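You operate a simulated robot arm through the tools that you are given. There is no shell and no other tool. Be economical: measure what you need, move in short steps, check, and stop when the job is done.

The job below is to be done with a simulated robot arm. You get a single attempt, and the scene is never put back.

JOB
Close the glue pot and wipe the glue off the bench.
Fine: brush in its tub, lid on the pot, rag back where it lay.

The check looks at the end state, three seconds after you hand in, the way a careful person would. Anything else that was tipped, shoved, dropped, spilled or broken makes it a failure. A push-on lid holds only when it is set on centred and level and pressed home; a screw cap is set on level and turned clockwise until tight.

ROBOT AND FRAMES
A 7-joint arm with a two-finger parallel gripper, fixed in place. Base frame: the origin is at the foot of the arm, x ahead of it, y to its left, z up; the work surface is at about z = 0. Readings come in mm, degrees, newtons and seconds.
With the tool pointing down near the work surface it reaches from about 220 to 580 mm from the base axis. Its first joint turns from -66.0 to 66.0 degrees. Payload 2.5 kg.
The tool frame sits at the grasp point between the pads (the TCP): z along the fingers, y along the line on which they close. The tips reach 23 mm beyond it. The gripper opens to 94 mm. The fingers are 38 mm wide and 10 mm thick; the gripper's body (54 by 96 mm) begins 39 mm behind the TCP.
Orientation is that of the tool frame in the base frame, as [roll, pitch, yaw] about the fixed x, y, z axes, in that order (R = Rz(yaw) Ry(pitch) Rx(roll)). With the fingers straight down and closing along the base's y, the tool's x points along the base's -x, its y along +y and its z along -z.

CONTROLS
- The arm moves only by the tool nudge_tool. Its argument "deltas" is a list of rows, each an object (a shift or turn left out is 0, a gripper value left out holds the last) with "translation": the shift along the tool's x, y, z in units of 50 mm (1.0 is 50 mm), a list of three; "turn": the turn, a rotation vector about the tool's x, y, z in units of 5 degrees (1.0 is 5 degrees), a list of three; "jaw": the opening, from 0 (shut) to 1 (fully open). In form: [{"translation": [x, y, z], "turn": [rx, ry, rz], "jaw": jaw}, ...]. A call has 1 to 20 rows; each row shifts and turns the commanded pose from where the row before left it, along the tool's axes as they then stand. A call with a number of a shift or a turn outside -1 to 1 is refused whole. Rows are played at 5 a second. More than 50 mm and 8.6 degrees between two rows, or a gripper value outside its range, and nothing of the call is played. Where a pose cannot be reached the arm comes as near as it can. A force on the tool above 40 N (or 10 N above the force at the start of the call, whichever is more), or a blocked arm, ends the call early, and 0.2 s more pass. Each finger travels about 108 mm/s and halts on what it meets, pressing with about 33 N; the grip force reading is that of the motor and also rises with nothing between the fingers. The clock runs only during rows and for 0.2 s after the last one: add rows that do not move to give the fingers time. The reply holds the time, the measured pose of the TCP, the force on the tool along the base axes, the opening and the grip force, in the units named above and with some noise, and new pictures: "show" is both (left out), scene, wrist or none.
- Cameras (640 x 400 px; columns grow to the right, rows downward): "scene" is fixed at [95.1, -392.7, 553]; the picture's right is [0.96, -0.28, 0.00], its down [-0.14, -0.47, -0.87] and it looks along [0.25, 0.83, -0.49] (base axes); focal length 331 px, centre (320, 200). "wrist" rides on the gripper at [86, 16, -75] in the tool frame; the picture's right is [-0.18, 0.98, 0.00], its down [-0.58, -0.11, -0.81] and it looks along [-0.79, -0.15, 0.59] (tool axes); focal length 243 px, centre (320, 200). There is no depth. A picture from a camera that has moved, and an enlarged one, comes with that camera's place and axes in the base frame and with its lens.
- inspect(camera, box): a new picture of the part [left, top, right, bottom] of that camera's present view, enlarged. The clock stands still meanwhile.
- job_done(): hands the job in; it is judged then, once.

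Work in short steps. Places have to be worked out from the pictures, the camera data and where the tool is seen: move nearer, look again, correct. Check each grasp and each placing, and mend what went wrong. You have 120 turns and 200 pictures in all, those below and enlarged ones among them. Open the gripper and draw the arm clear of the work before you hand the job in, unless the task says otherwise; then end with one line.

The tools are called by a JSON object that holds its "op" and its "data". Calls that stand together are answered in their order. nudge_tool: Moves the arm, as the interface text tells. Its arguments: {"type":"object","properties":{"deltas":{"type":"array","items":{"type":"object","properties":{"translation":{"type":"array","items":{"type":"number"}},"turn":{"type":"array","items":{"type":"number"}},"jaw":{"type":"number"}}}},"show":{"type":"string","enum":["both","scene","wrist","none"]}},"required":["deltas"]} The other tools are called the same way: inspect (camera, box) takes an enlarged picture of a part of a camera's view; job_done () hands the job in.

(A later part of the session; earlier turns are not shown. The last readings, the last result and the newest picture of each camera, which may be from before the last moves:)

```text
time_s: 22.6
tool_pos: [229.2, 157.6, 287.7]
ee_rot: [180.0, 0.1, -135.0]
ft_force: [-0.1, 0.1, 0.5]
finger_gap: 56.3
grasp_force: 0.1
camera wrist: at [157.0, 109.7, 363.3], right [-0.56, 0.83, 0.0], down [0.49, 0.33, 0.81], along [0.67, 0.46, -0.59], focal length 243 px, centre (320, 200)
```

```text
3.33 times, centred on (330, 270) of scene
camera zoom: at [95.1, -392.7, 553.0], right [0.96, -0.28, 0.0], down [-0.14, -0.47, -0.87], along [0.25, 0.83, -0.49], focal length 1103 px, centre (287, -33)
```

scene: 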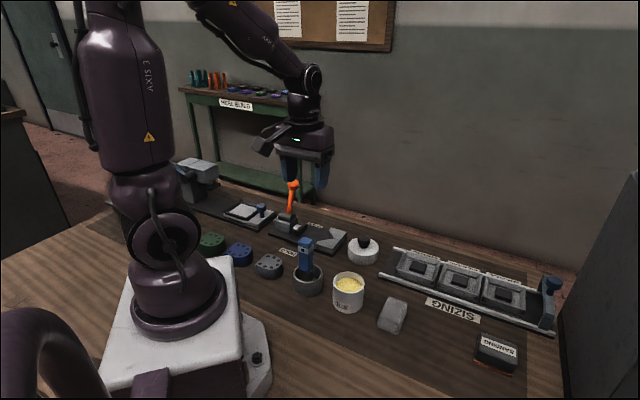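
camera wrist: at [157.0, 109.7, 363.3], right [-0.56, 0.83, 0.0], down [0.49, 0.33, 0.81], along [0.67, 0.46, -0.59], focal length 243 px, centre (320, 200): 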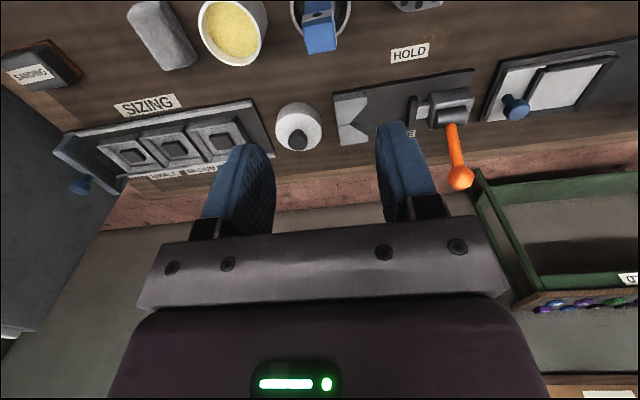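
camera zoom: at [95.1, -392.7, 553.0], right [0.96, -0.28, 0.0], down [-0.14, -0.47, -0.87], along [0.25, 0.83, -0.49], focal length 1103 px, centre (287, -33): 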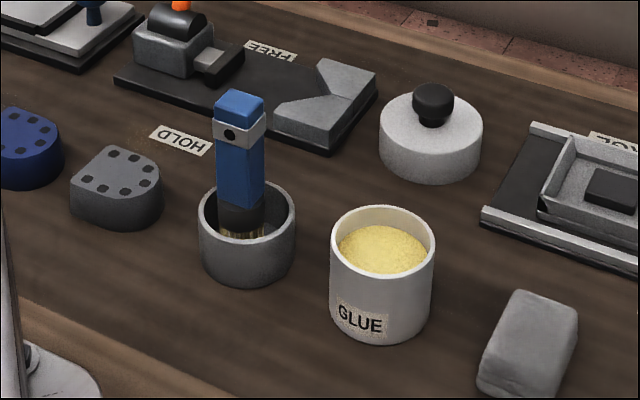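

Brush rests well in its tub. Lid knob triangulates to about (393,229,48). I move above it and look.

{"op": "nudge_tool", "data": {"deltas": [{"translation": [-0.8, -0.33, 0]}, {"translation": [-0.8, -0.33, 0]}, {"translation": [-0.8, -0.33, 0]}, {"translation": [-0.93, -0.32, 0.3]}, {"translation": [0, 0, 0.9]}, {"translation": [0, 0, 0.9]}, {"translation": [0, 0, 0.6]}, {}]}}

{"op": "inspect", "data": {"camera": "wrist", "box": [220, 0, 420, 125]}}

{"op": "inspect", "data": {"camera": "scene", "box": [310, 200, 430, 275]}}

```text
refused: row 4 steps farther than a row can; nothing moved
```

```text
3.20 times, centred on (320, 62) of wrist
camera zoom: at [157.0, 109.7, 363.3], right [-0.56, 0.83, 0.0], down [0.49, 0.33, 0.81], along [0.67, 0.46, -0.59], focal length 776 px, centre (320, 640)
```

zoom: 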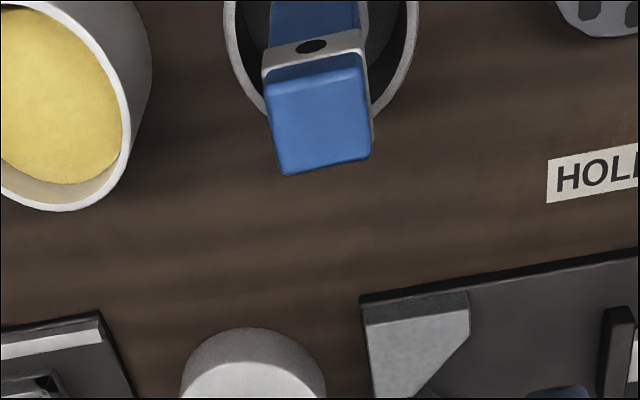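

```text
5.33 times, centred on (370, 238) of scene
camera zoom: at [95.1, -392.7, 553.0], right [0.96, -0.28, 0.0], down [-0.14, -0.47, -0.87], along [0.25, 0.83, -0.49], focal length 1765 px, centre (53, 0)
```

zoom: 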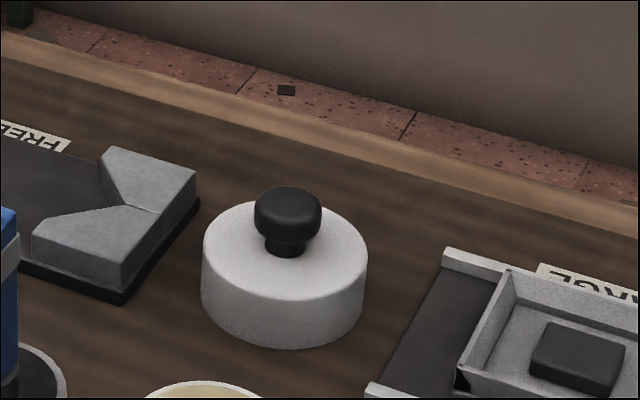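

Row too long; I split it.

{"op": "nudge_tool", "data": {"deltas": [{"translation": [-0.8, -0.31, 0]}, {"translation": [-0.8, -0.31, 0]}, {"translation": [-0.8, -0.31, 0]}, {"translation": [-0.8, -0.31, 0]}, {"translation": [-0.13, -0.07, 0.5]}, {"translation": [0, 0, 0.9]}, {"translation": [0, 0, 0.8]}, {"translation": [0, 0, 0.5]}, {}]}}

{"op": "inspect", "data": {"camera": "wrist", "box": [220, 0, 420, 125]}}

{"op": "inspect", "data": {"camera": "scene", "box": [310, 200, 430, 275]}}

```text
time_s: 24.6
tool_pos: [392.3, 229.1, 154.5]
ee_rot: [179.9, 0.0, -135.0]
ft_force: [0.5, 0.6, 0.2]
finger_gap: 56.7
grasp_force: 0.0
camera wrist: at [320.1, 180.8, 229.1], right [-0.56, 0.83, 0.0], down [0.49, 0.33, 0.81], along [0.67, 0.46, -0.59], focal length 243 px, centre (320, 200)
```

scene: 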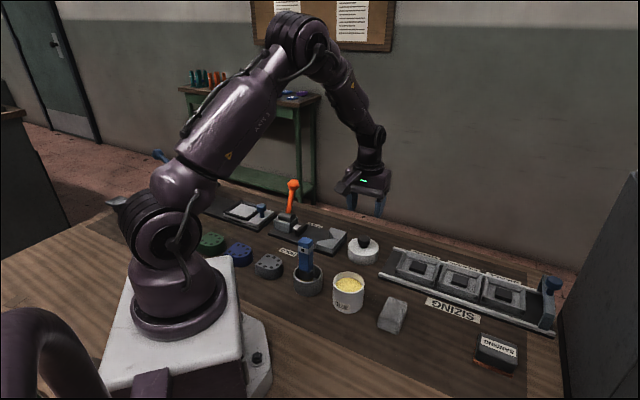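
wrist: 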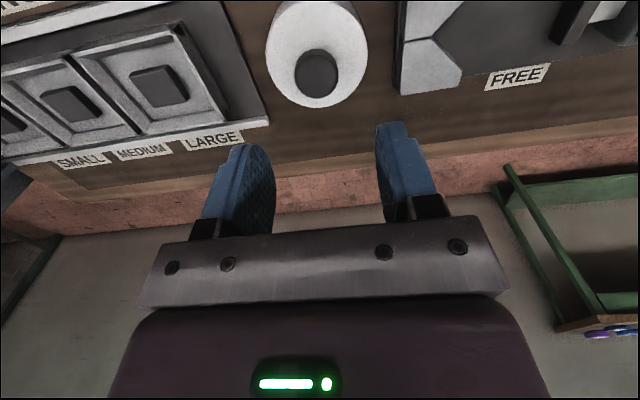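

```text
3.20 times, centred on (320, 62) of wrist
camera zoom: at [320.1, 180.8, 229.1], right [-0.56, 0.83, 0.0], down [0.49, 0.33, 0.81], along [0.67, 0.46, -0.59], focal length 776 px, centre (320, 640)
```

zoom: 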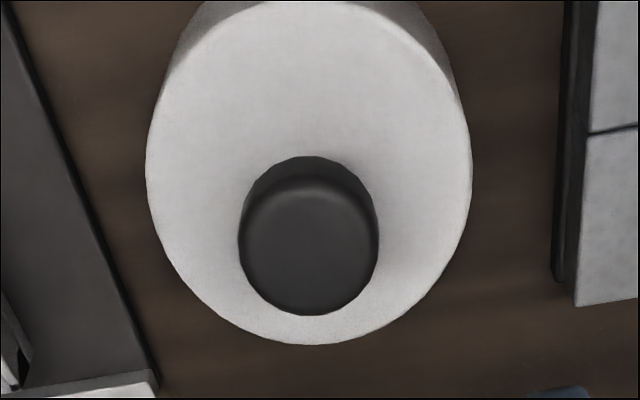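

```text
5.33 times, centred on (370, 238) of scene
camera zoom: at [95.1, -392.7, 553.0], right [0.96, -0.28, 0.0], down [-0.14, -0.47, -0.87], along [0.25, 0.83, -0.49], focal length 1765 px, centre (53, 0)
```

zoom: 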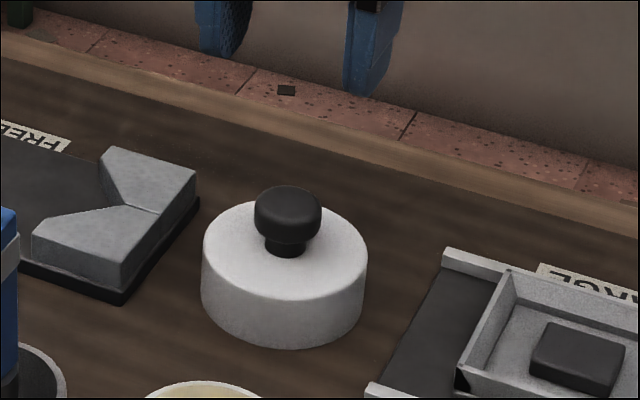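

Lid is ~78 mm across, top at z≈33, knob ~33 mm mushroom. I shift by (-2,-2.5) mm in tool x,y and descend to z≈72 to verify.

{"op": "nudge_tool", "data": {"deltas": [{"translation": [-0.04, -0.05, 0.5]}, {"translation": [0, 0, 0.7]}, {"translation": [0, 0, 0.45]}, {}]}}

{"op": "inspect", "data": {"camera": "scene", "box": [310, 200, 430, 275]}}

{"op": "inspect", "data": {"camera": "wrist", "box": [170, 60, 470, 247]}}

```text
time_s: 25.6
tool_pos: [394.7, 229.4, 72.4]
ee_rot: [180.0, -0.1, -135.0]
ft_force: [-1.2, -0.3, -0.6]
finger_gap: 56.4
grasp_force: 0.0
camera wrist: at [323.4, 180.5, 146.4], right [-0.57, 0.82, 0.0], down [0.49, 0.33, 0.81], along [0.67, 0.46, -0.59], focal length 243 px, centre (320, 200)
```

scene: 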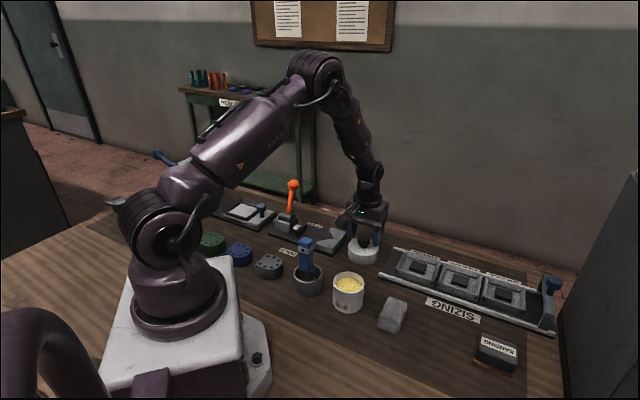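
wrist: 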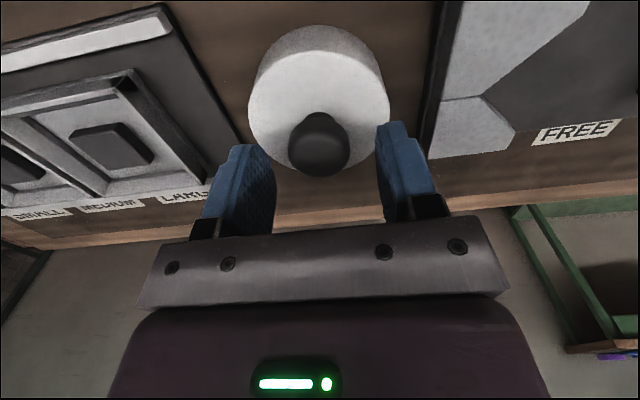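

```text
5.33 times, centred on (370, 238) of scene
camera zoom: at [95.1, -392.7, 553.0], right [0.96, -0.28, 0.0], down [-0.14, -0.47, -0.87], along [0.25, 0.83, -0.49], focal length 1765 px, centre (53, 0)
```

zoom: 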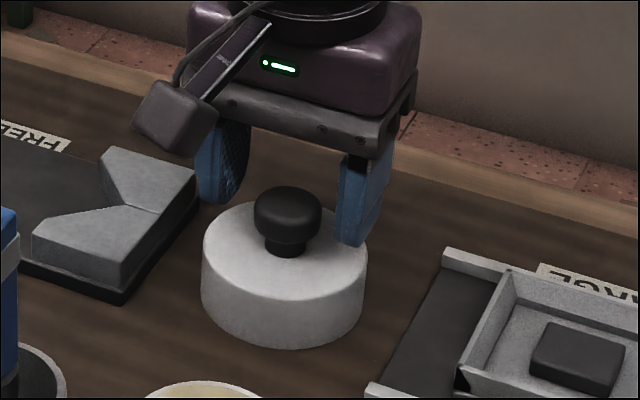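

```text
2.13 times, centred on (320, 154) of wrist
camera zoom: at [323.4, 180.5, 146.4], right [-0.57, 0.82, 0.0], down [0.49, 0.33, 0.81], along [0.67, 0.46, -0.59], focal length 518 px, centre (320, 299)
```

zoom: 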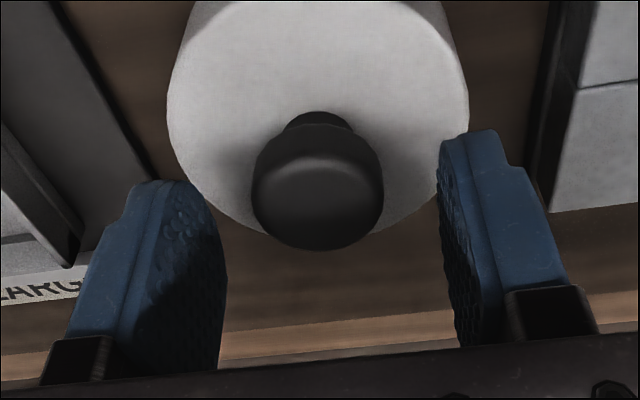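

Centred on the knob. I descend to z≈60 and close.

{"op": "nudge_tool", "data": {"deltas": [{"translation": [0, 0, 0.15]}, {"translation": [0, 0, 0.1]}, {}, {"jaw": 0.3}, {"jaw": 0.2}, {"jaw": 0.2}, {}, {}]}}

{"op": "inspect", "data": {"camera": "scene", "box": [310, 200, 430, 275]}}

```text
time_s: 27.4
tool_pos: [395.7, 229.9, 58.2]
ee_rot: [180.0, 0.0, -135.0]
ft_force: [-0.3, 0.6, -0.1]
finger_gap: 29.9
grasp_force: 33.1
camera wrist: at [323.6, 180.9, 133.8], right [-0.56, 0.83, 0.0], down [0.49, 0.33, 0.81], along [0.67, 0.46, -0.59], focal length 243 px, centre (320, 200)
```

scene: 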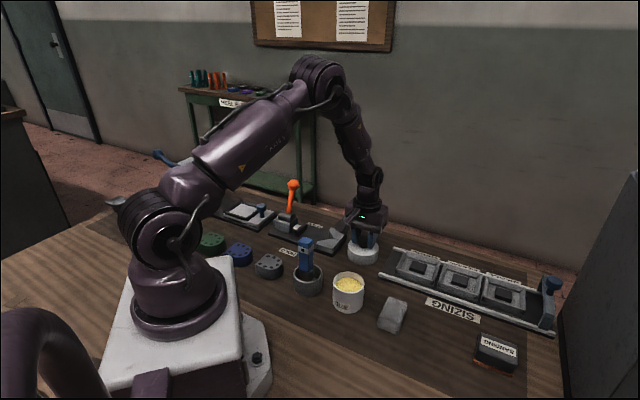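
wrist: 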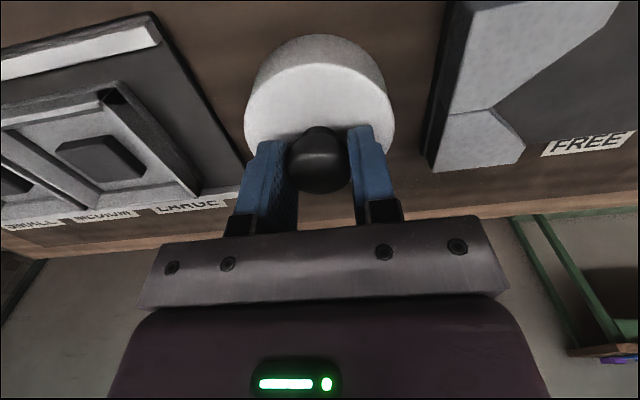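

```text
5.33 times, centred on (370, 238) of scene
camera zoom: at [95.1, -392.7, 553.0], right [0.96, -0.28, 0.0], down [-0.14, -0.47, -0.87], along [0.25, 0.83, -0.49], focal length 1765 px, centre (53, 0)
```

zoom: 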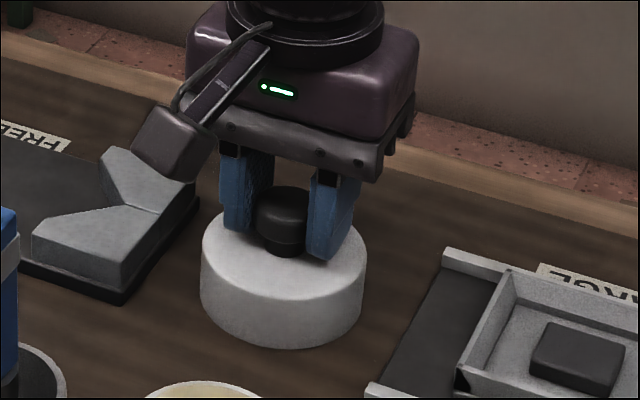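

Knob gripped (30 mm). I lift the lid straight up and look at where it lay.

{"op": "nudge_tool", "data": {"deltas": [{"translation": [0, 0, -0.2]}, {"translation": [0, 0, -0.5]}, {"translation": [0, 0, -0.8]}, {"translation": [0, 0, -0.8]}, {}, {}]}}

{"op": "inspect", "data": {"camera": "scene", "box": [290, 180, 450, 320]}}

```text
time_s: 28.8
tool_pos: [396.3, 230.1, 172.0]
ee_rot: [180.0, 0.0, -135.0]
ft_force: [-0.1, -1.0, -0.1]
finger_gap: 30.2
grasp_force: 33.4
camera wrist: at [323.9, 181.0, 248.1], right [-0.56, 0.83, 0.0], down [0.49, 0.33, 0.81], along [0.67, 0.46, -0.59], focal length 243 px, centre (320, 200)
```

scene: 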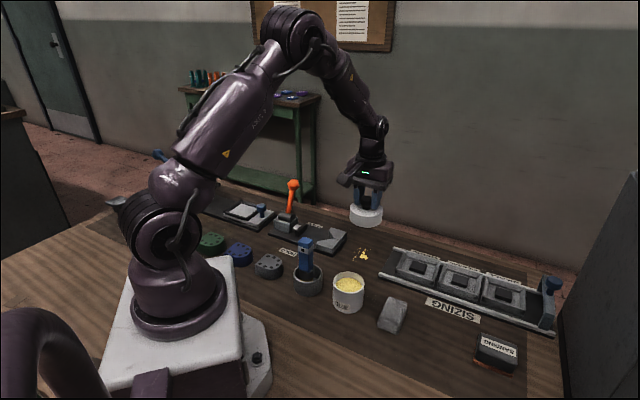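
wrist: 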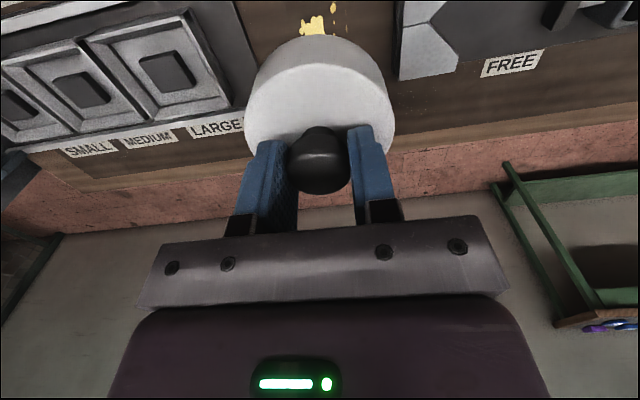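

```text
2.86 times, centred on (370, 250) of scene
camera zoom: at [95.1, -392.7, 553.0], right [0.96, -0.28, 0.0], down [-0.14, -0.47, -0.87], along [0.25, 0.83, -0.49], focal length 946 px, centre (177, 57)
```

zoom: 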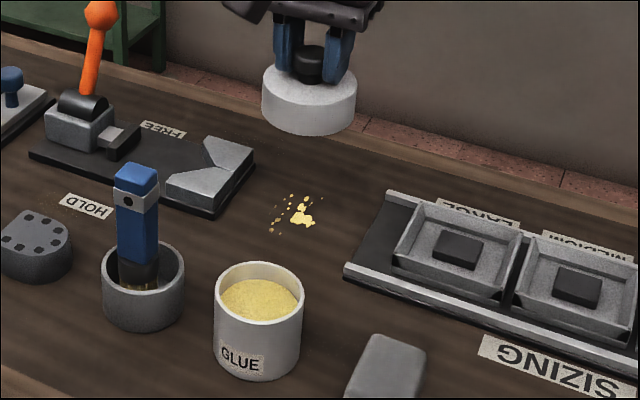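

The glue spots were under the lid, around (395,228). Next I need an accurate pot centre, so I carry the lid aside at height to where the wrist camera sees the pot unobstructed.

{"op": "nudge_tool", "data": {"deltas": [{"translation": [0.545, -0.4375, -0.07]}, {"translation": [0.545, -0.4375, -0.07]}, {"translation": [0.545, -0.4375, -0.07]}, {"translation": [0.545, -0.4375, -0.07]}, {"translation": [0.545, -0.4375, -0.07]}, {"translation": [0.545, -0.4375, -0.07]}, {"translation": [0.545, -0.4375, -0.07]}, {"translation": [0.545, -0.4375, -0.07]}, {}, {}]}}

{"op": "inspect", "data": {"camera": "wrist", "box": [400, 20, 600, 145]}}

{"op": "inspect", "data": {"camera": "scene", "box": [325, 230, 405, 280]}}

```text
time_s: 31.0
tool_pos: [365.5, -49.5, 200.6]
ee_rot: [179.9, 0.0, -135.1]
ft_force: [0.3, -0.7, -0.2]
finger_gap: 29.9
grasp_force: 33.1
camera wrist: at [292.6, -98.0, 275.8], right [-0.56, 0.83, 0.0], down [0.49, 0.33, 0.81], along [0.67, 0.46, -0.59], focal length 243 px, centre (320, 200)
```

scene: 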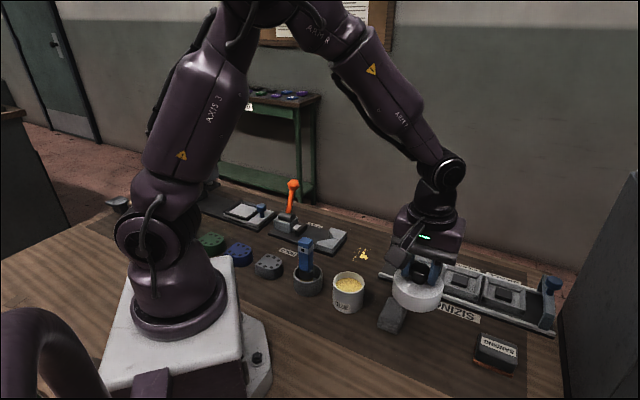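
wrist: 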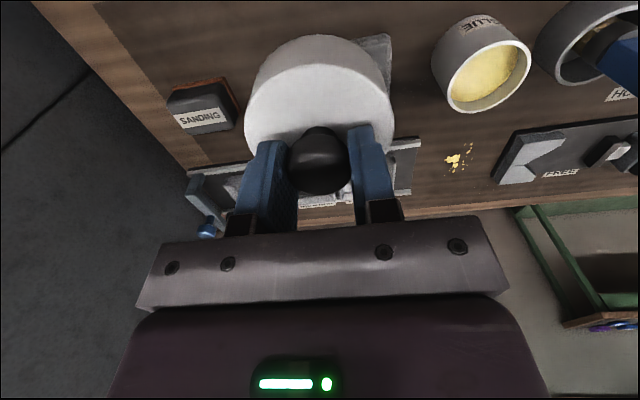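

```text
3.20 times, centred on (500, 82) of wrist
camera zoom: at [292.6, -98.0, 275.8], right [-0.56, 0.83, 0.0], down [0.49, 0.33, 0.81], along [0.67, 0.46, -0.59], focal length 776 px, centre (-256, 576)
```

zoom: 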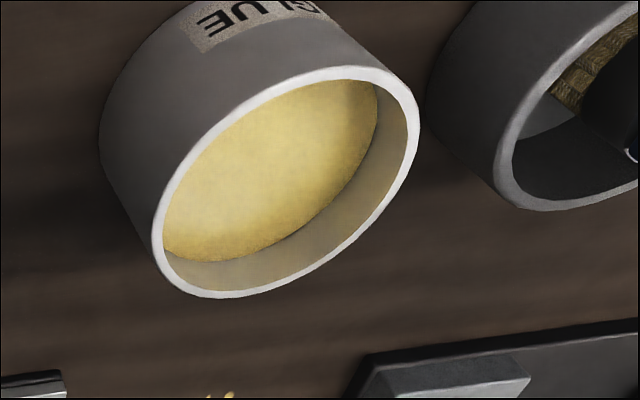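

```text
8.00 times, centred on (365, 255) of scene
camera zoom: at [95.1, -392.7, 553.0], right [0.96, -0.28, 0.0], down [-0.14, -0.47, -0.87], along [0.25, 0.83, -0.49], focal length 2648 px, centre (-40, -240)
```

zoom: 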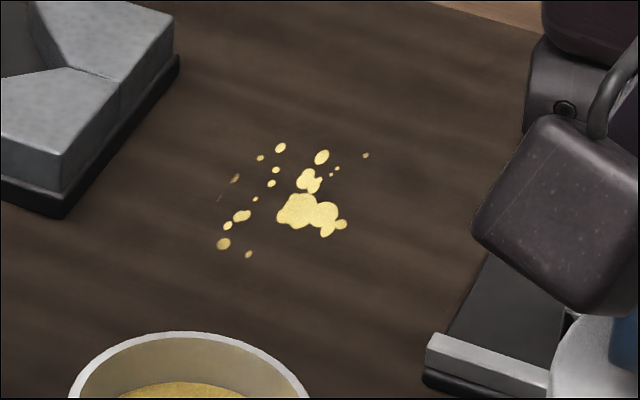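

Pot rim centre works out to about (300,89.5), rim height ≈57. I check how the lid sits relative to the fingers.

{"op": "inspect", "data": {"camera": "wrist", "box": [220, 20, 420, 145]}}

{"op": "inspect", "data": {"camera": "scene", "box": [370, 230, 470, 320]}}

```text
3.20 times, centred on (320, 82) of wrist
camera zoom: at [292.6, -98.0, 275.8], right [-0.56, 0.83, 0.0], down [0.49, 0.33, 0.81], along [0.67, 0.46, -0.59], focal length 776 px, centre (320, 576)
```

zoom: 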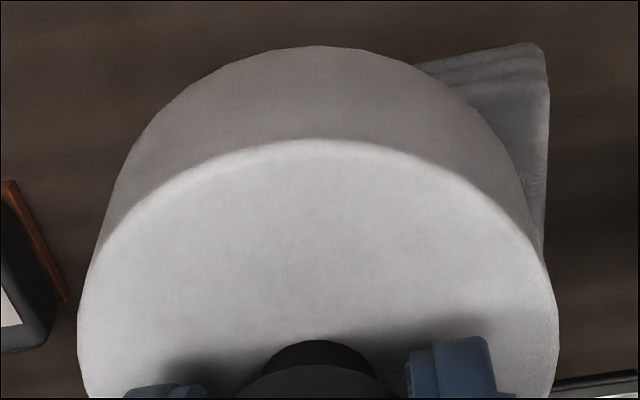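

```text
4.44 times, centred on (420, 275) of scene
camera zoom: at [95.1, -392.7, 553.0], right [0.96, -0.28, 0.0], down [-0.14, -0.47, -0.87], along [0.25, 0.83, -0.49], focal length 1471 px, centre (-124, -133)
```

zoom: 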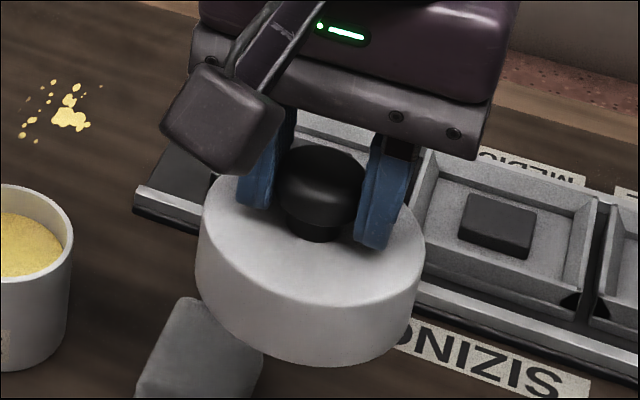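

The lid is held square, its centre ~1.7 mm toward tool +x. I move over the pot to TCP (301.2,90.6) and lower to z≈135.

{"op": "nudge_tool", "data": {"deltas": [{"translation": [-0.2675, 0.7225, 0]}, {"translation": [-0.2675, 0.7225, 0]}, {"translation": [-0.2675, 0.7225, 0]}, {"translation": [-0.2675, 0.7225, 0]}, {"translation": [0, 0, 0.6]}, {"translation": [0, 0, 0.5]}, {"translation": [0, 0, 0.2]}, {}, {}]}}

{"op": "inspect", "data": {"camera": "scene", "box": [300, 210, 400, 320]}}

{"op": "inspect", "data": {"camera": "wrist", "box": [200, 0, 440, 150]}}

```text
time_s: 33.0
tool_pos: [300.9, 90.0, 135.1]
ee_rot: [-180.0, 0.0, -135.0]
ft_force: [-0.8, -0.2, -0.3]
finger_gap: 30.0
grasp_force: 33.4
camera wrist: at [229.0, 42.3, 211.9], right [-0.56, 0.83, 0.0], down [0.49, 0.33, 0.81], along [0.67, 0.46, -0.59], focal length 243 px, centre (320, 200)
```

scene: 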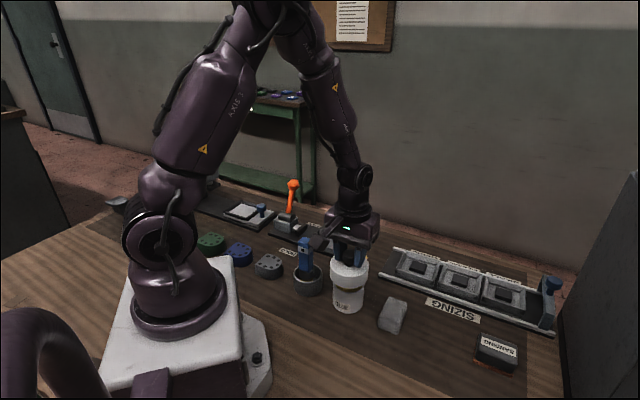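
wrist: 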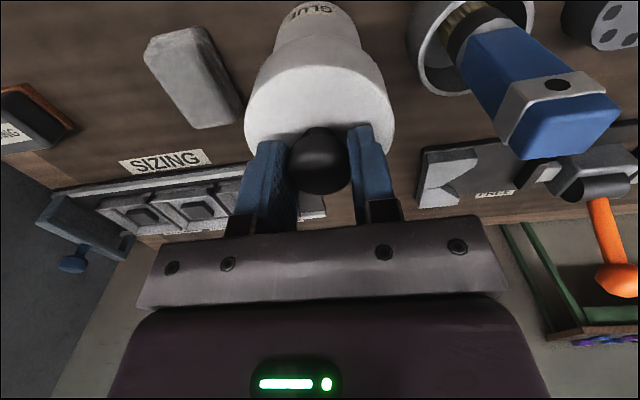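

```text
3.64 times, centred on (350, 265) of scene
camera zoom: at [95.1, -392.7, 553.0], right [0.96, -0.28, 0.0], down [-0.14, -0.47, -0.87], along [0.25, 0.83, -0.49], focal length 1204 px, centre (211, -36)
```

zoom: 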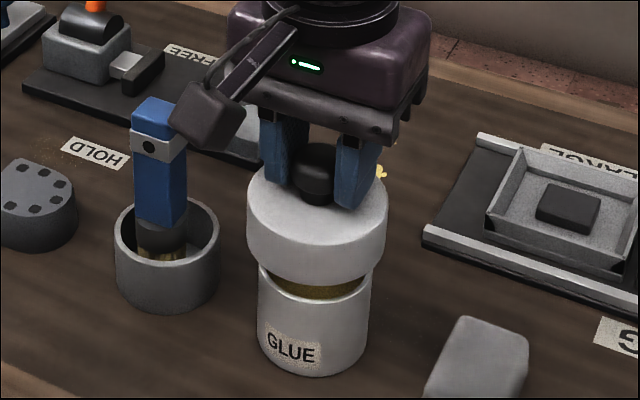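

```text
2.67 times, centred on (320, 75) of wrist
camera zoom: at [229.0, 42.3, 211.9], right [-0.56, 0.83, 0.0], down [0.49, 0.33, 0.81], along [0.67, 0.46, -0.59], focal length 647 px, centre (320, 533)
```

zoom: 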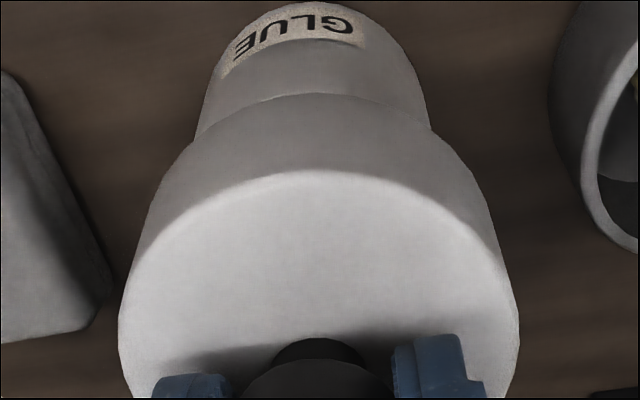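

Both views agree the lid should go ~1.5 mm along tool -y and ~1 mm along -x. I correct and lower to just above contact.

{"op": "nudge_tool", "data": {"deltas": [{"translation": [-0.02, -0.03, 0]}, {"translation": [0, 0, 0.15]}, {"translation": [0, 0, 0.1]}, {}, {}], "show": "none"}}

{"op": "inspect", "data": {"camera": "scene", "box": [310, 240, 390, 320]}}

{"op": "inspect", "data": {"camera": "wrist", "box": [200, 0, 440, 150]}}

```text
time_s: 34.2
tool_pos: [302.6, 90.9, 123.1]
ee_rot: [-179.9, -0.1, -134.9]
ft_force: [0.4, 0.3, 0.0]
finger_gap: 29.9
grasp_force: 33.3
```

```text
5.00 times, centred on (350, 280) of scene
camera zoom: at [95.1, -392.7, 553.0], right [0.96, -0.28, 0.0], down [-0.14, -0.47, -0.87], along [0.25, 0.83, -0.49], focal length 1655 px, centre (170, -200)
```

zoom: 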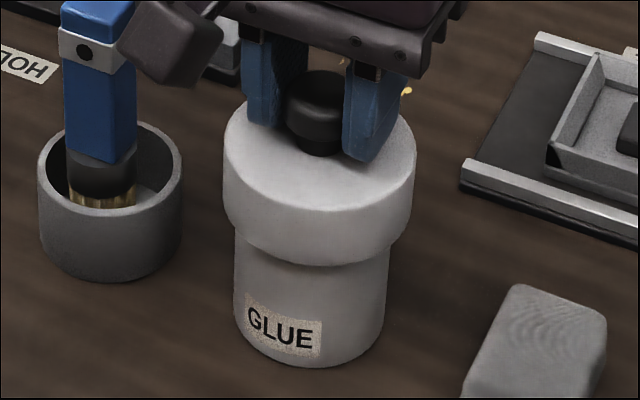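

```text
2.67 times, centred on (320, 75) of wrist
camera zoom: at [230.8, 42.1, 199.2], right [-0.56, 0.83, 0.0], down [0.49, 0.33, 0.81], along [0.67, 0.46, -0.59], focal length 647 px, centre (320, 533)
```

zoom: 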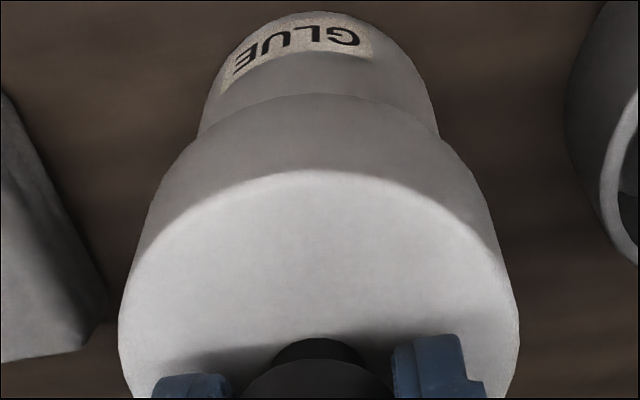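

Now aligned in both views. I lower in small steps, watching force.

{"op": "nudge_tool", "data": {"deltas": [{"translation": [0, 0, 0.06]}, {"translation": [0, 0, 0.04]}, {}], "show": "none"}}

{"op": "nudge_tool", "data": {"deltas": [{"translation": [0, 0, 0.04]}, {"translation": [0, 0, 0.02]}, {}], "show": "none"}}

{"op": "nudge_tool", "data": {"deltas": [{"translation": [0, 0, 0.03]}, {"translation": [0, 0, 0.03]}, {}], "show": "scene"}}

{"op": "inspect", "data": {"camera": "scene", "box": [310, 240, 390, 320]}}

```text
time_s: 35.0
tool_pos: [302.6, 91.0, 118.6]
ee_rot: [179.9, 0.1, -135.0]
ft_force: [-0.2, -0.4, -0.2]
finger_gap: 29.8
grasp_force: 33.3
```

```text
time_s: 35.8
tool_pos: [303.0, 90.9, 116.2]
ee_rot: [180.0, 0.0, -134.9]
ft_force: [-0.1, -1.3, 0.2]
finger_gap: 29.9
grasp_force: 33.0
```

```text
time_s: 36.6
tool_pos: [303.5, 92.2, 113.2]
ee_rot: [180.0, 0.1, -135.0]
ft_force: [0.5, -0.6, -0.6]
finger_gap: 30.0
grasp_force: 32.9
```

scene: 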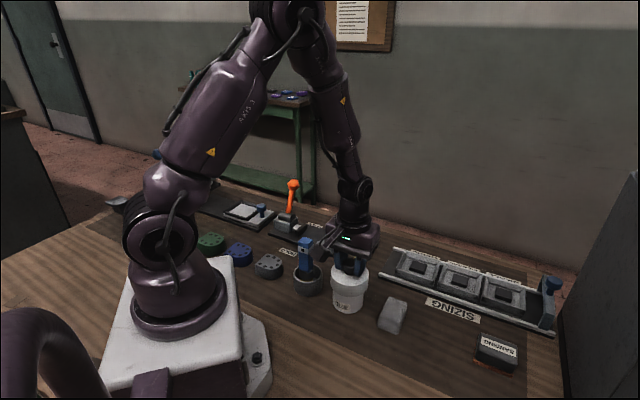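

```text
5.00 times, centred on (350, 280) of scene
camera zoom: at [95.1, -392.7, 553.0], right [0.96, -0.28, 0.0], down [-0.14, -0.47, -0.87], along [0.25, 0.83, -0.49], focal length 1655 px, centre (170, -200)
```

zoom: 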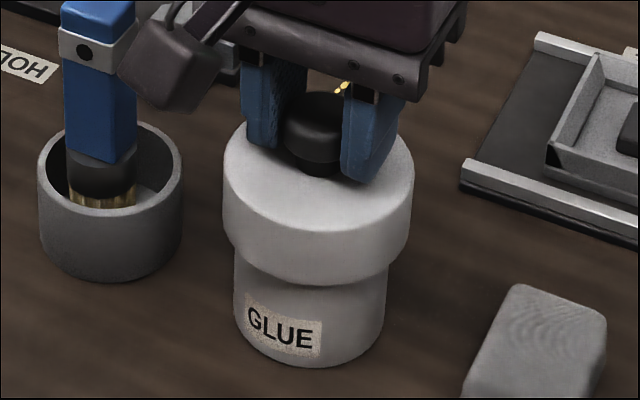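

No resistance yet; continue down.

{"op": "nudge_tool", "data": {"deltas": [{"translation": [0, 0, 0.03]}, {"translation": [0, 0, 0.03]}, {}], "show": "none"}}

{"op": "nudge_tool", "data": {"deltas": [{"translation": [0, 0, 0.03]}, {"translation": [0, 0, 0.03]}, {}], "show": "none"}}

{"op": "nudge_tool", "data": {"deltas": [{"translation": [0, 0, 0.03]}, {"translation": [0, 0, 0.03]}, {}], "show": "none"}}

{"op": "inspect", "data": {"camera": "scene", "box": [310, 240, 390, 320]}}

```text
time_s: 37.4
tool_pos: [302.4, 90.8, 110.1]
ee_rot: [180.0, 0.0, -134.9]
ft_force: [0.4, 0.2, -0.1]
finger_gap: 29.9
grasp_force: 33.1
```

```text
time_s: 38.2
tool_pos: [301.7, 91.4, 105.7]
ee_rot: [-180.0, -0.1, -135.1]
ft_force: [-0.5, -0.3, -0.9]
finger_gap: 29.8
grasp_force: 33.2
```

```text
time_s: 39.0
tool_pos: [302.9, 90.8, 103.1]
ee_rot: [180.0, -0.1, -135.0]
ft_force: [-0.6, 0.6, -0.4]
finger_gap: 29.5
grasp_force: 32.9
```

```text
5.00 times, centred on (350, 280) of scene
camera zoom: at [95.1, -392.7, 553.0], right [0.96, -0.28, 0.0], down [-0.14, -0.47, -0.87], along [0.25, 0.83, -0.49], focal length 1655 px, centre (170, -200)
```

zoom: 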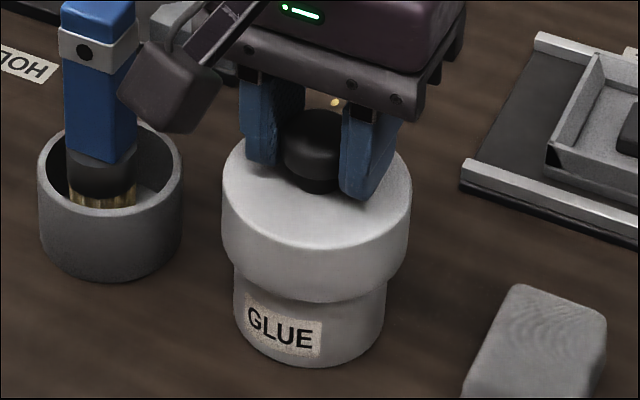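

The lid is sliding over the pot. Continue until it presses home.

{"op": "nudge_tool", "data": {"deltas": [{"translation": [0, 0, 0.03]}, {"translation": [0, 0, 0.03]}, {}], "show": "none"}}

{"op": "nudge_tool", "data": {"deltas": [{"translation": [0, 0, 0.03]}, {"translation": [0, 0, 0.03]}, {}], "show": "none"}}

{"op": "nudge_tool", "data": {"deltas": [{"translation": [0, 0, 0.03]}, {"translation": [0, 0, 0.03]}, {}], "show": "none"}}

{"op": "inspect", "data": {"camera": "scene", "box": [310, 240, 390, 320]}}

```text
time_s: 39.8
tool_pos: [302.3, 89.6, 99.8]
ee_rot: [179.9, 0.0, -135.1]
ft_force: [0.8, 0.7, -1.0]
finger_gap: 29.9
grasp_force: 33.1
```

```text
time_s: 40.6
tool_pos: [302.6, 91.1, 98.3]
ee_rot: [180.0, -0.1, -135.0]
ft_force: [0.3, -1.1, 0.4]
finger_gap: 29.9
grasp_force: 32.8
```

```text
time_s: 41.4
tool_pos: [302.7, 90.8, 93.6]
ee_rot: [-180.0, 0.0, -135.0]
ft_force: [0.6, -0.8, -0.8]
finger_gap: 29.9
grasp_force: 32.8
```

```text
5.00 times, centred on (350, 280) of scene
camera zoom: at [95.1, -392.7, 553.0], right [0.96, -0.28, 0.0], down [-0.14, -0.47, -0.87], along [0.25, 0.83, -0.49], focal length 1655 px, centre (170, -200)
```

zoom: 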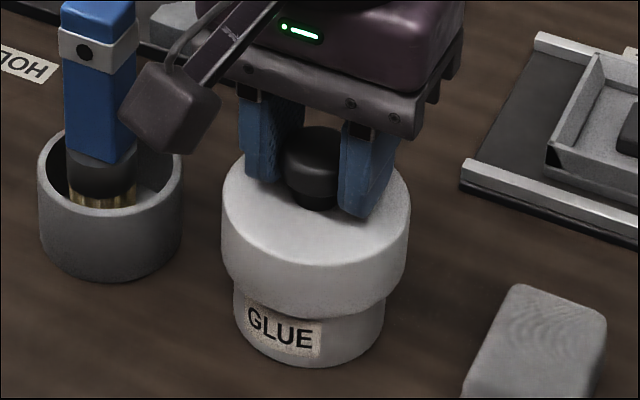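

Continuing; seating should come soon.

{"op": "nudge_tool", "data": {"deltas": [{"translation": [0, 0, 0.03]}, {}], "show": "none"}}

{"op": "nudge_tool", "data": {"deltas": [{"translation": [0, 0, 0.03]}, {}], "show": "none"}}

{"op": "nudge_tool", "data": {"deltas": [{"translation": [0, 0, 0.03]}, {}], "show": "none"}}

{"op": "nudge_tool", "data": {"deltas": [{"translation": [0, 0, 0.03]}, {}], "show": "none"}}

{"op": "nudge_tool", "data": {"deltas": [{"translation": [0, 0, 0.03]}, {}], "show": "scene"}}

```text
time_s: 42.0
tool_pos: [303.0, 90.2, 91.2]
ee_rot: [180.0, 0.0, -134.9]
ft_force: [-0.5, -0.1, 0.1]
finger_gap: 30.2
grasp_force: 33.3
```

```text
time_s: 42.6
tool_pos: [302.9, 91.0, 90.2]
ee_rot: [-180.0, 0.0, -135.0]
ft_force: [0.1, 0.4, 0.5]
finger_gap: 29.8
grasp_force: 32.9
```

```text
time_s: 43.2
tool_pos: [303.3, 91.3, 90.0]
ee_rot: [179.9, 0.2, -135.0]
ft_force: [-5.9, 0.2, 23.7]
finger_gap: 30.3
grasp_force: 32.3
```

```text
time_s: 43.8
tool_pos: [303.5, 90.9, 88.9]
ee_rot: [180.0, 0.1, -135.0]
ft_force: [-3.0, 3.8, 23.1]
finger_gap: 30.1
grasp_force: 33.1
```

```text
time_s: 44.4
tool_pos: [302.8, 91.7, 87.5]
ee_rot: [-180.0, 0.1, -135.0]
ft_force: [-2.0, 4.9, 24.3]
finger_gap: 30.2
grasp_force: 32.9
```

scene: 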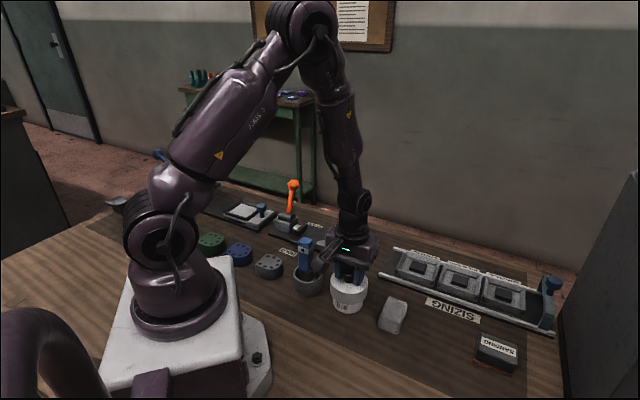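

Contact at z≈90 with the grip slipping at ~24 N. The fingertips are about to bear on the lid top, so I press on with them.

{"op": "nudge_tool", "data": {"deltas": [{"translation": [0, 0, 0.03]}, {}], "show": "none"}}

{"op": "nudge_tool", "data": {"deltas": [{"translation": [0, 0, 0.03]}, {}], "show": "none"}}

{"op": "inspect", "data": {"camera": "scene", "box": [310, 240, 390, 320]}}

```text
time_s: 44.8
tool_pos: [303.8, 91.3, 86.9]
ee_rot: [179.9, 0.0, -135.0]
ft_force: [-1.5, 0.3, 6.9]
finger_gap: 30.2
grasp_force: 32.9
stopped in row 1: the force on the tool passed its limit (the readings are from after the stop); the commanded pose is now the measured one
```

```text
time_s: 45.2
tool_pos: [304.5, 91.7, 87.6]
ee_rot: [-179.9, 0.0, -134.9]
ft_force: [-1.9, -1.2, 5.5]
finger_gap: 30.1
grasp_force: 32.9
stopped in row 2: the force on the tool passed its limit (the readings are from after the stop); the commanded pose is now the measured one
```

```text
5.00 times, centred on (350, 280) of scene
camera zoom: at [95.1, -392.7, 553.0], right [0.96, -0.28, 0.0], down [-0.14, -0.47, -0.87], along [0.25, 0.83, -0.49], focal length 1655 px, centre (170, -200)
```

zoom: 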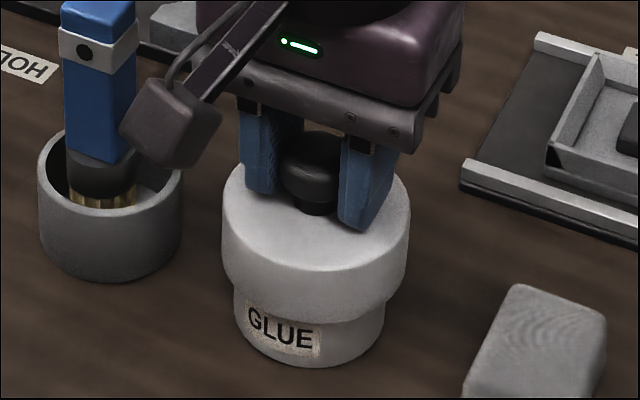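

Pressed home beyond 40 N with no further travel. I open, rise and check the lid is level.

{"op": "nudge_tool", "data": {"deltas": [{"translation": [0, 0, -0.03]}, {"jaw": 0.45}, {"jaw": 0.6}, {}, {"translation": [0, 0, -0.3]}, {"translation": [0, 0, -0.8]}, {"translation": [0, 0, -0.8]}, {}]}}

{"op": "inspect", "data": {"camera": "scene", "box": [310, 240, 390, 320]}}

{"op": "inspect", "data": {"camera": "wrist", "box": [200, 0, 440, 150]}}

```text
time_s: 47.0
tool_pos: [304.1, 91.5, 183.2]
ee_rot: [-179.9, 0.1, -134.9]
ft_force: [0.7, -0.4, -0.8]
finger_gap: 56.2
grasp_force: 0.0
camera wrist: at [231.3, 42.4, 258.6], right [-0.57, 0.82, 0.0], down [0.49, 0.34, 0.81], along [0.67, 0.46, -0.59], focal length 243 px, centre (320, 200)
```

scene: 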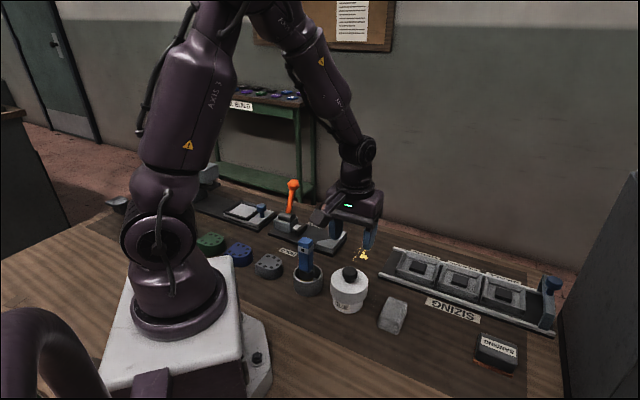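
wrist: 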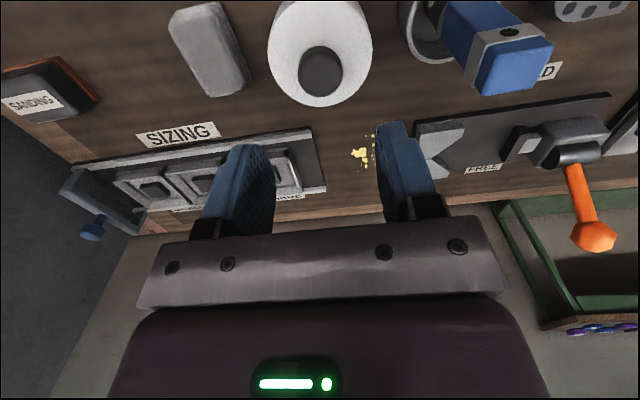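

```text
5.00 times, centred on (350, 280) of scene
camera zoom: at [95.1, -392.7, 553.0], right [0.96, -0.28, 0.0], down [-0.14, -0.47, -0.87], along [0.25, 0.83, -0.49], focal length 1655 px, centre (170, -200)
```

zoom: 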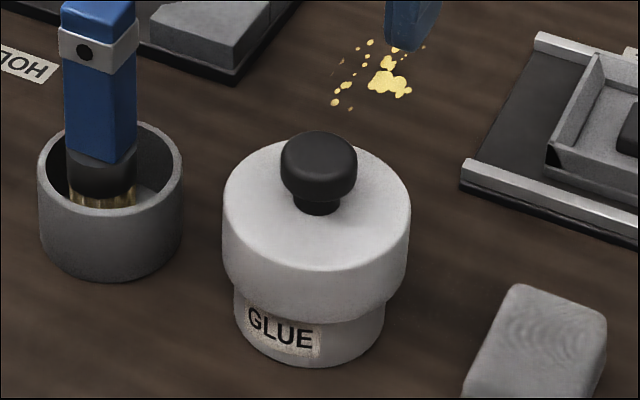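

```text
2.67 times, centred on (320, 75) of wrist
camera zoom: at [231.3, 42.4, 258.6], right [-0.57, 0.82, 0.0], down [0.49, 0.34, 0.81], along [0.67, 0.46, -0.59], focal length 647 px, centre (320, 533)
```

zoom: 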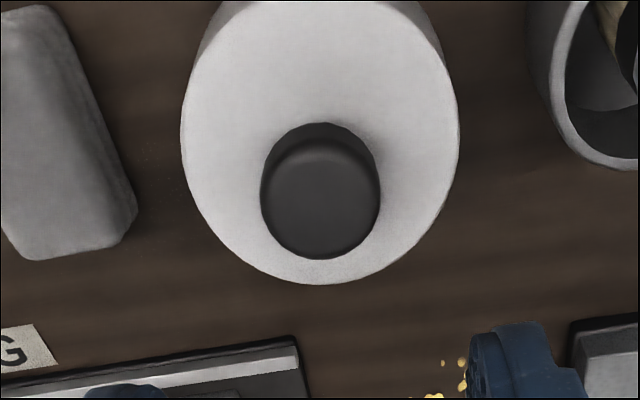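

I zoom in to check whether the lid sits level.

{"op": "inspect", "data": {"camera": "scene", "box": [328, 262, 376, 316]}}

```text
7.41 times, centred on (352, 289) of scene
camera zoom: at [95.1, -392.7, 553.0], right [0.96, -0.28, 0.0], down [-0.14, -0.47, -0.87], along [0.25, 0.83, -0.49], focal length 2452 px, centre (83, -459)
```

zoom: 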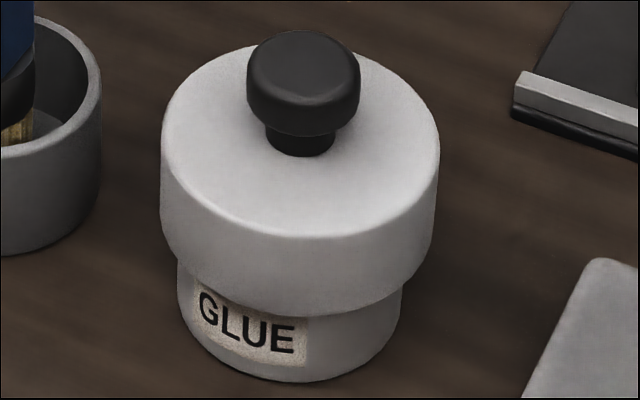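

Lid looks level and centred. For certainty I press once more, straight down on the knob with closed fingers.

{"op": "nudge_tool", "data": {"deltas": [{"translation": [0.057, 0.014, 0], "jaw": 0.0}, {}, {"translation": [0, 0, 0.6]}, {"translation": [0, 0, 0.5]}, {"translation": [0, 0, 0.1]}, {}], "show": "scene"}}

{"op": "nudge_tool", "data": {"deltas": [{"translation": [0, 0, 0.04]}, {"translation": [0, 0, 0.04]}, {"translation": [0, 0, 0.04]}, {"translation": [0, 0, 0.04]}, {"translation": [0, 0, 0.04]}, {"translation": [0, 0, 0.04]}], "show": "none"}}

{"op": "inspect", "data": {"camera": "scene", "box": [310, 240, 390, 320]}}

```text
time_s: 48.4
tool_pos: [301.5, 89.7, 122.7]
ee_rot: [-179.9, 0.0, -135.0]
ft_force: [-0.2, 0.5, 0.3]
finger_gap: 0.0
grasp_force: 33.1
```

scene: 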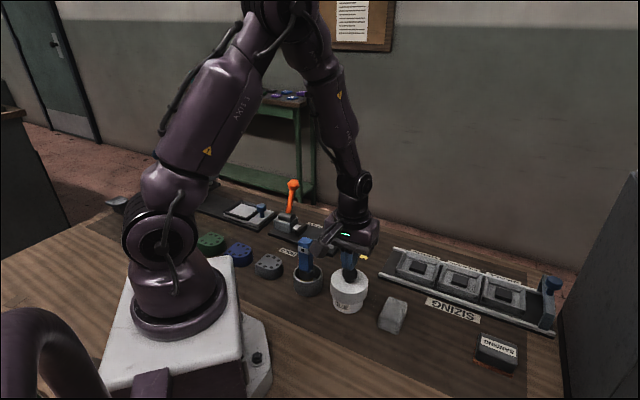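

```text
time_s: 49.9
tool_pos: [301.1, 89.4, 111.6]
ee_rot: [-179.9, 0.0, -135.0]
ft_force: [-3.9, -1.5, 11.6]
finger_gap: 0.1
grasp_force: 33.4
stopped in row 6: the force on the tool passed its limit (the readings are from after the stop); the commanded pose is now the measured one
```

```text
5.00 times, centred on (350, 280) of scene
camera zoom: at [95.1, -392.7, 553.0], right [0.96, -0.28, 0.0], down [-0.14, -0.47, -0.87], along [0.25, 0.83, -0.49], focal length 1655 px, centre (170, -200)
```

zoom: 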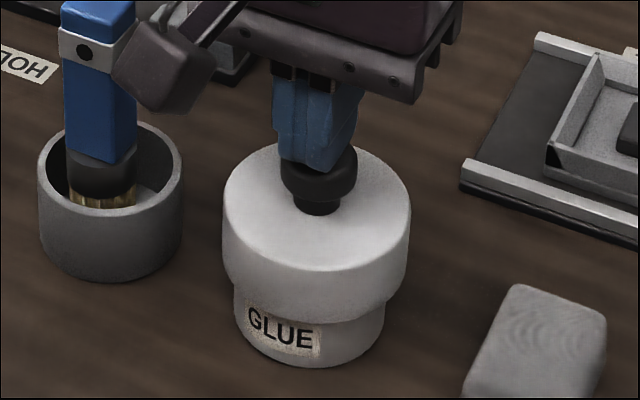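

The lid is firmly home. Now I rise and move over the rag (about (369,17)) with open fingers for a precise look.

{"op": "nudge_tool", "data": {"deltas": [{"translation": [0, 0, -0.5]}, {"translation": [0, 0, -0.9]}, {"translation": [0, -0.5, 0], "jaw": 0.7}, {"translation": [0, -0.5, 0]}, {"translation": [0.06, -0.5, 0]}, {"translation": [0, -0.49, 0]}, {}, {}]}}

{"op": "inspect", "data": {"camera": "wrist", "box": [200, 0, 440, 150]}}

{"op": "inspect", "data": {"camera": "scene", "box": [355, 280, 435, 345]}}

```text
time_s: 51.7
tool_pos: [369.1, 16.2, 182.3]
ee_rot: [-179.9, 0.0, -135.0]
ft_force: [0.0, -0.3, -0.8]
finger_gap: 65.8
grasp_force: 0.1
camera wrist: at [296.4, -31.2, 257.9], right [-0.57, 0.82, 0.0], down [0.49, 0.34, 0.81], along [0.67, 0.45, -0.59], focal length 243 px, centre (320, 200)
```

scene: 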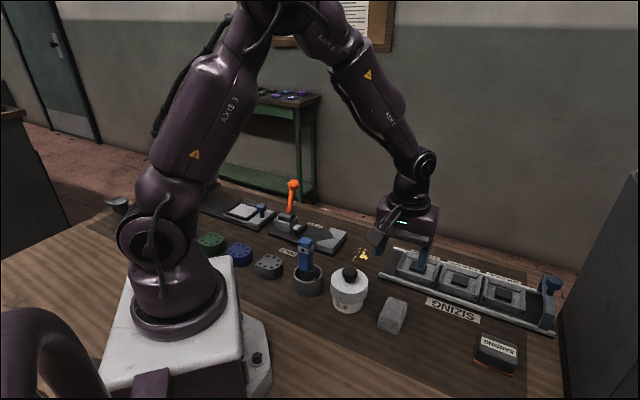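
wrist: 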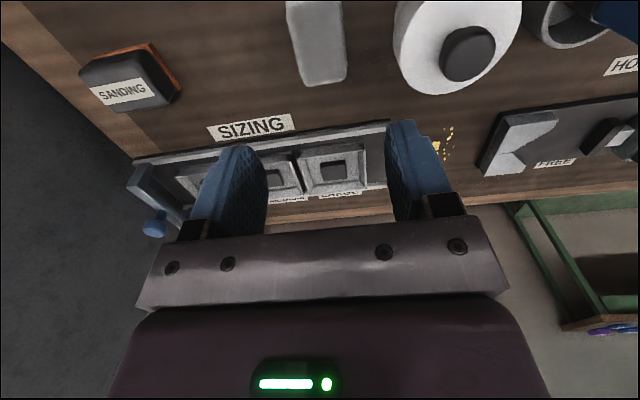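

```text
2.67 times, centred on (320, 75) of wrist
camera zoom: at [296.4, -31.2, 257.9], right [-0.57, 0.82, 0.0], down [0.49, 0.34, 0.81], along [0.67, 0.45, -0.59], focal length 647 px, centre (320, 533)
```

zoom: 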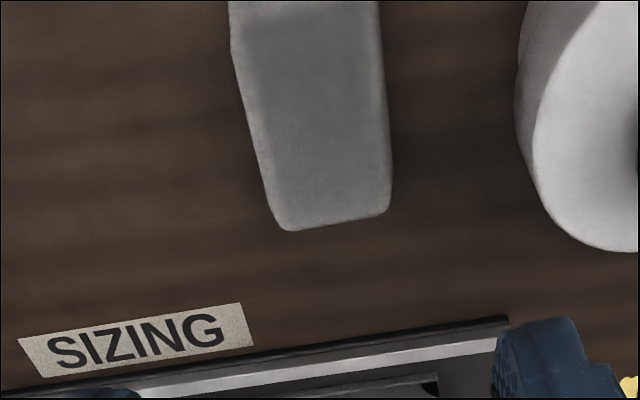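

```text
6.15 times, centred on (395, 312) of scene
camera zoom: at [95.1, -392.7, 553.0], right [0.96, -0.28, 0.0], down [-0.14, -0.47, -0.87], along [0.25, 0.83, -0.49], focal length 2037 px, centre (-142, -492)
```

zoom: 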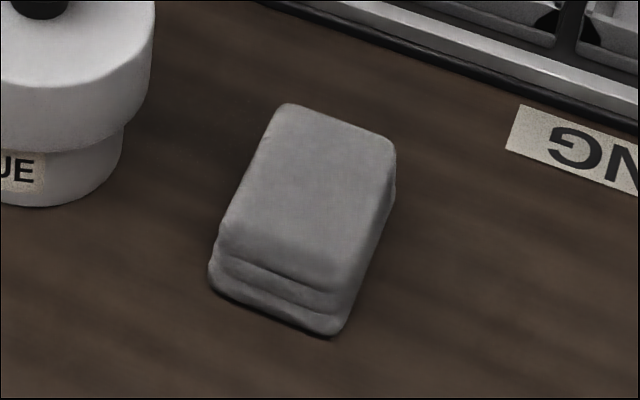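

The rag lies mostly nearer than my tool; I back off 40 mm along tool +x to see all of it.

{"op": "nudge_tool", "data": {"deltas": [{"translation": [0.8, 0, 0]}, {}], "show": "none"}}

{"op": "inspect", "data": {"camera": "wrist", "box": [200, 0, 440, 150]}}

```text
time_s: 52.3
tool_pos: [339.9, -11.4, 182.6]
ee_rot: [-179.8, 0.0, -134.9]
ft_force: [-0.5, 0.3, 0.3]
finger_gap: 65.8
grasp_force: 0.2
```

```text
2.67 times, centred on (320, 75) of wrist
camera zoom: at [268.4, -59.0, 257.5], right [-0.57, 0.82, 0.0], down [0.49, 0.34, 0.81], along [0.67, 0.46, -0.59], focal length 647 px, centre (320, 533)
```

zoom: 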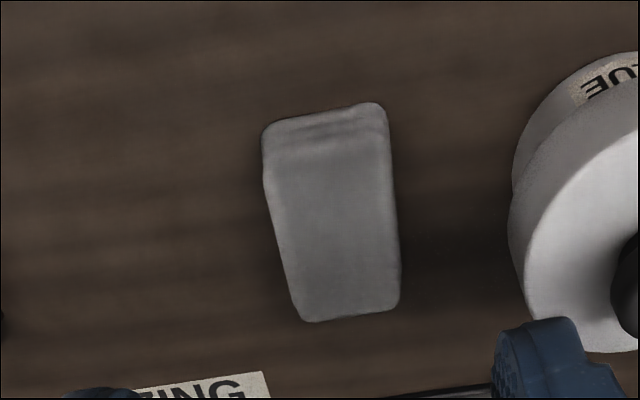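

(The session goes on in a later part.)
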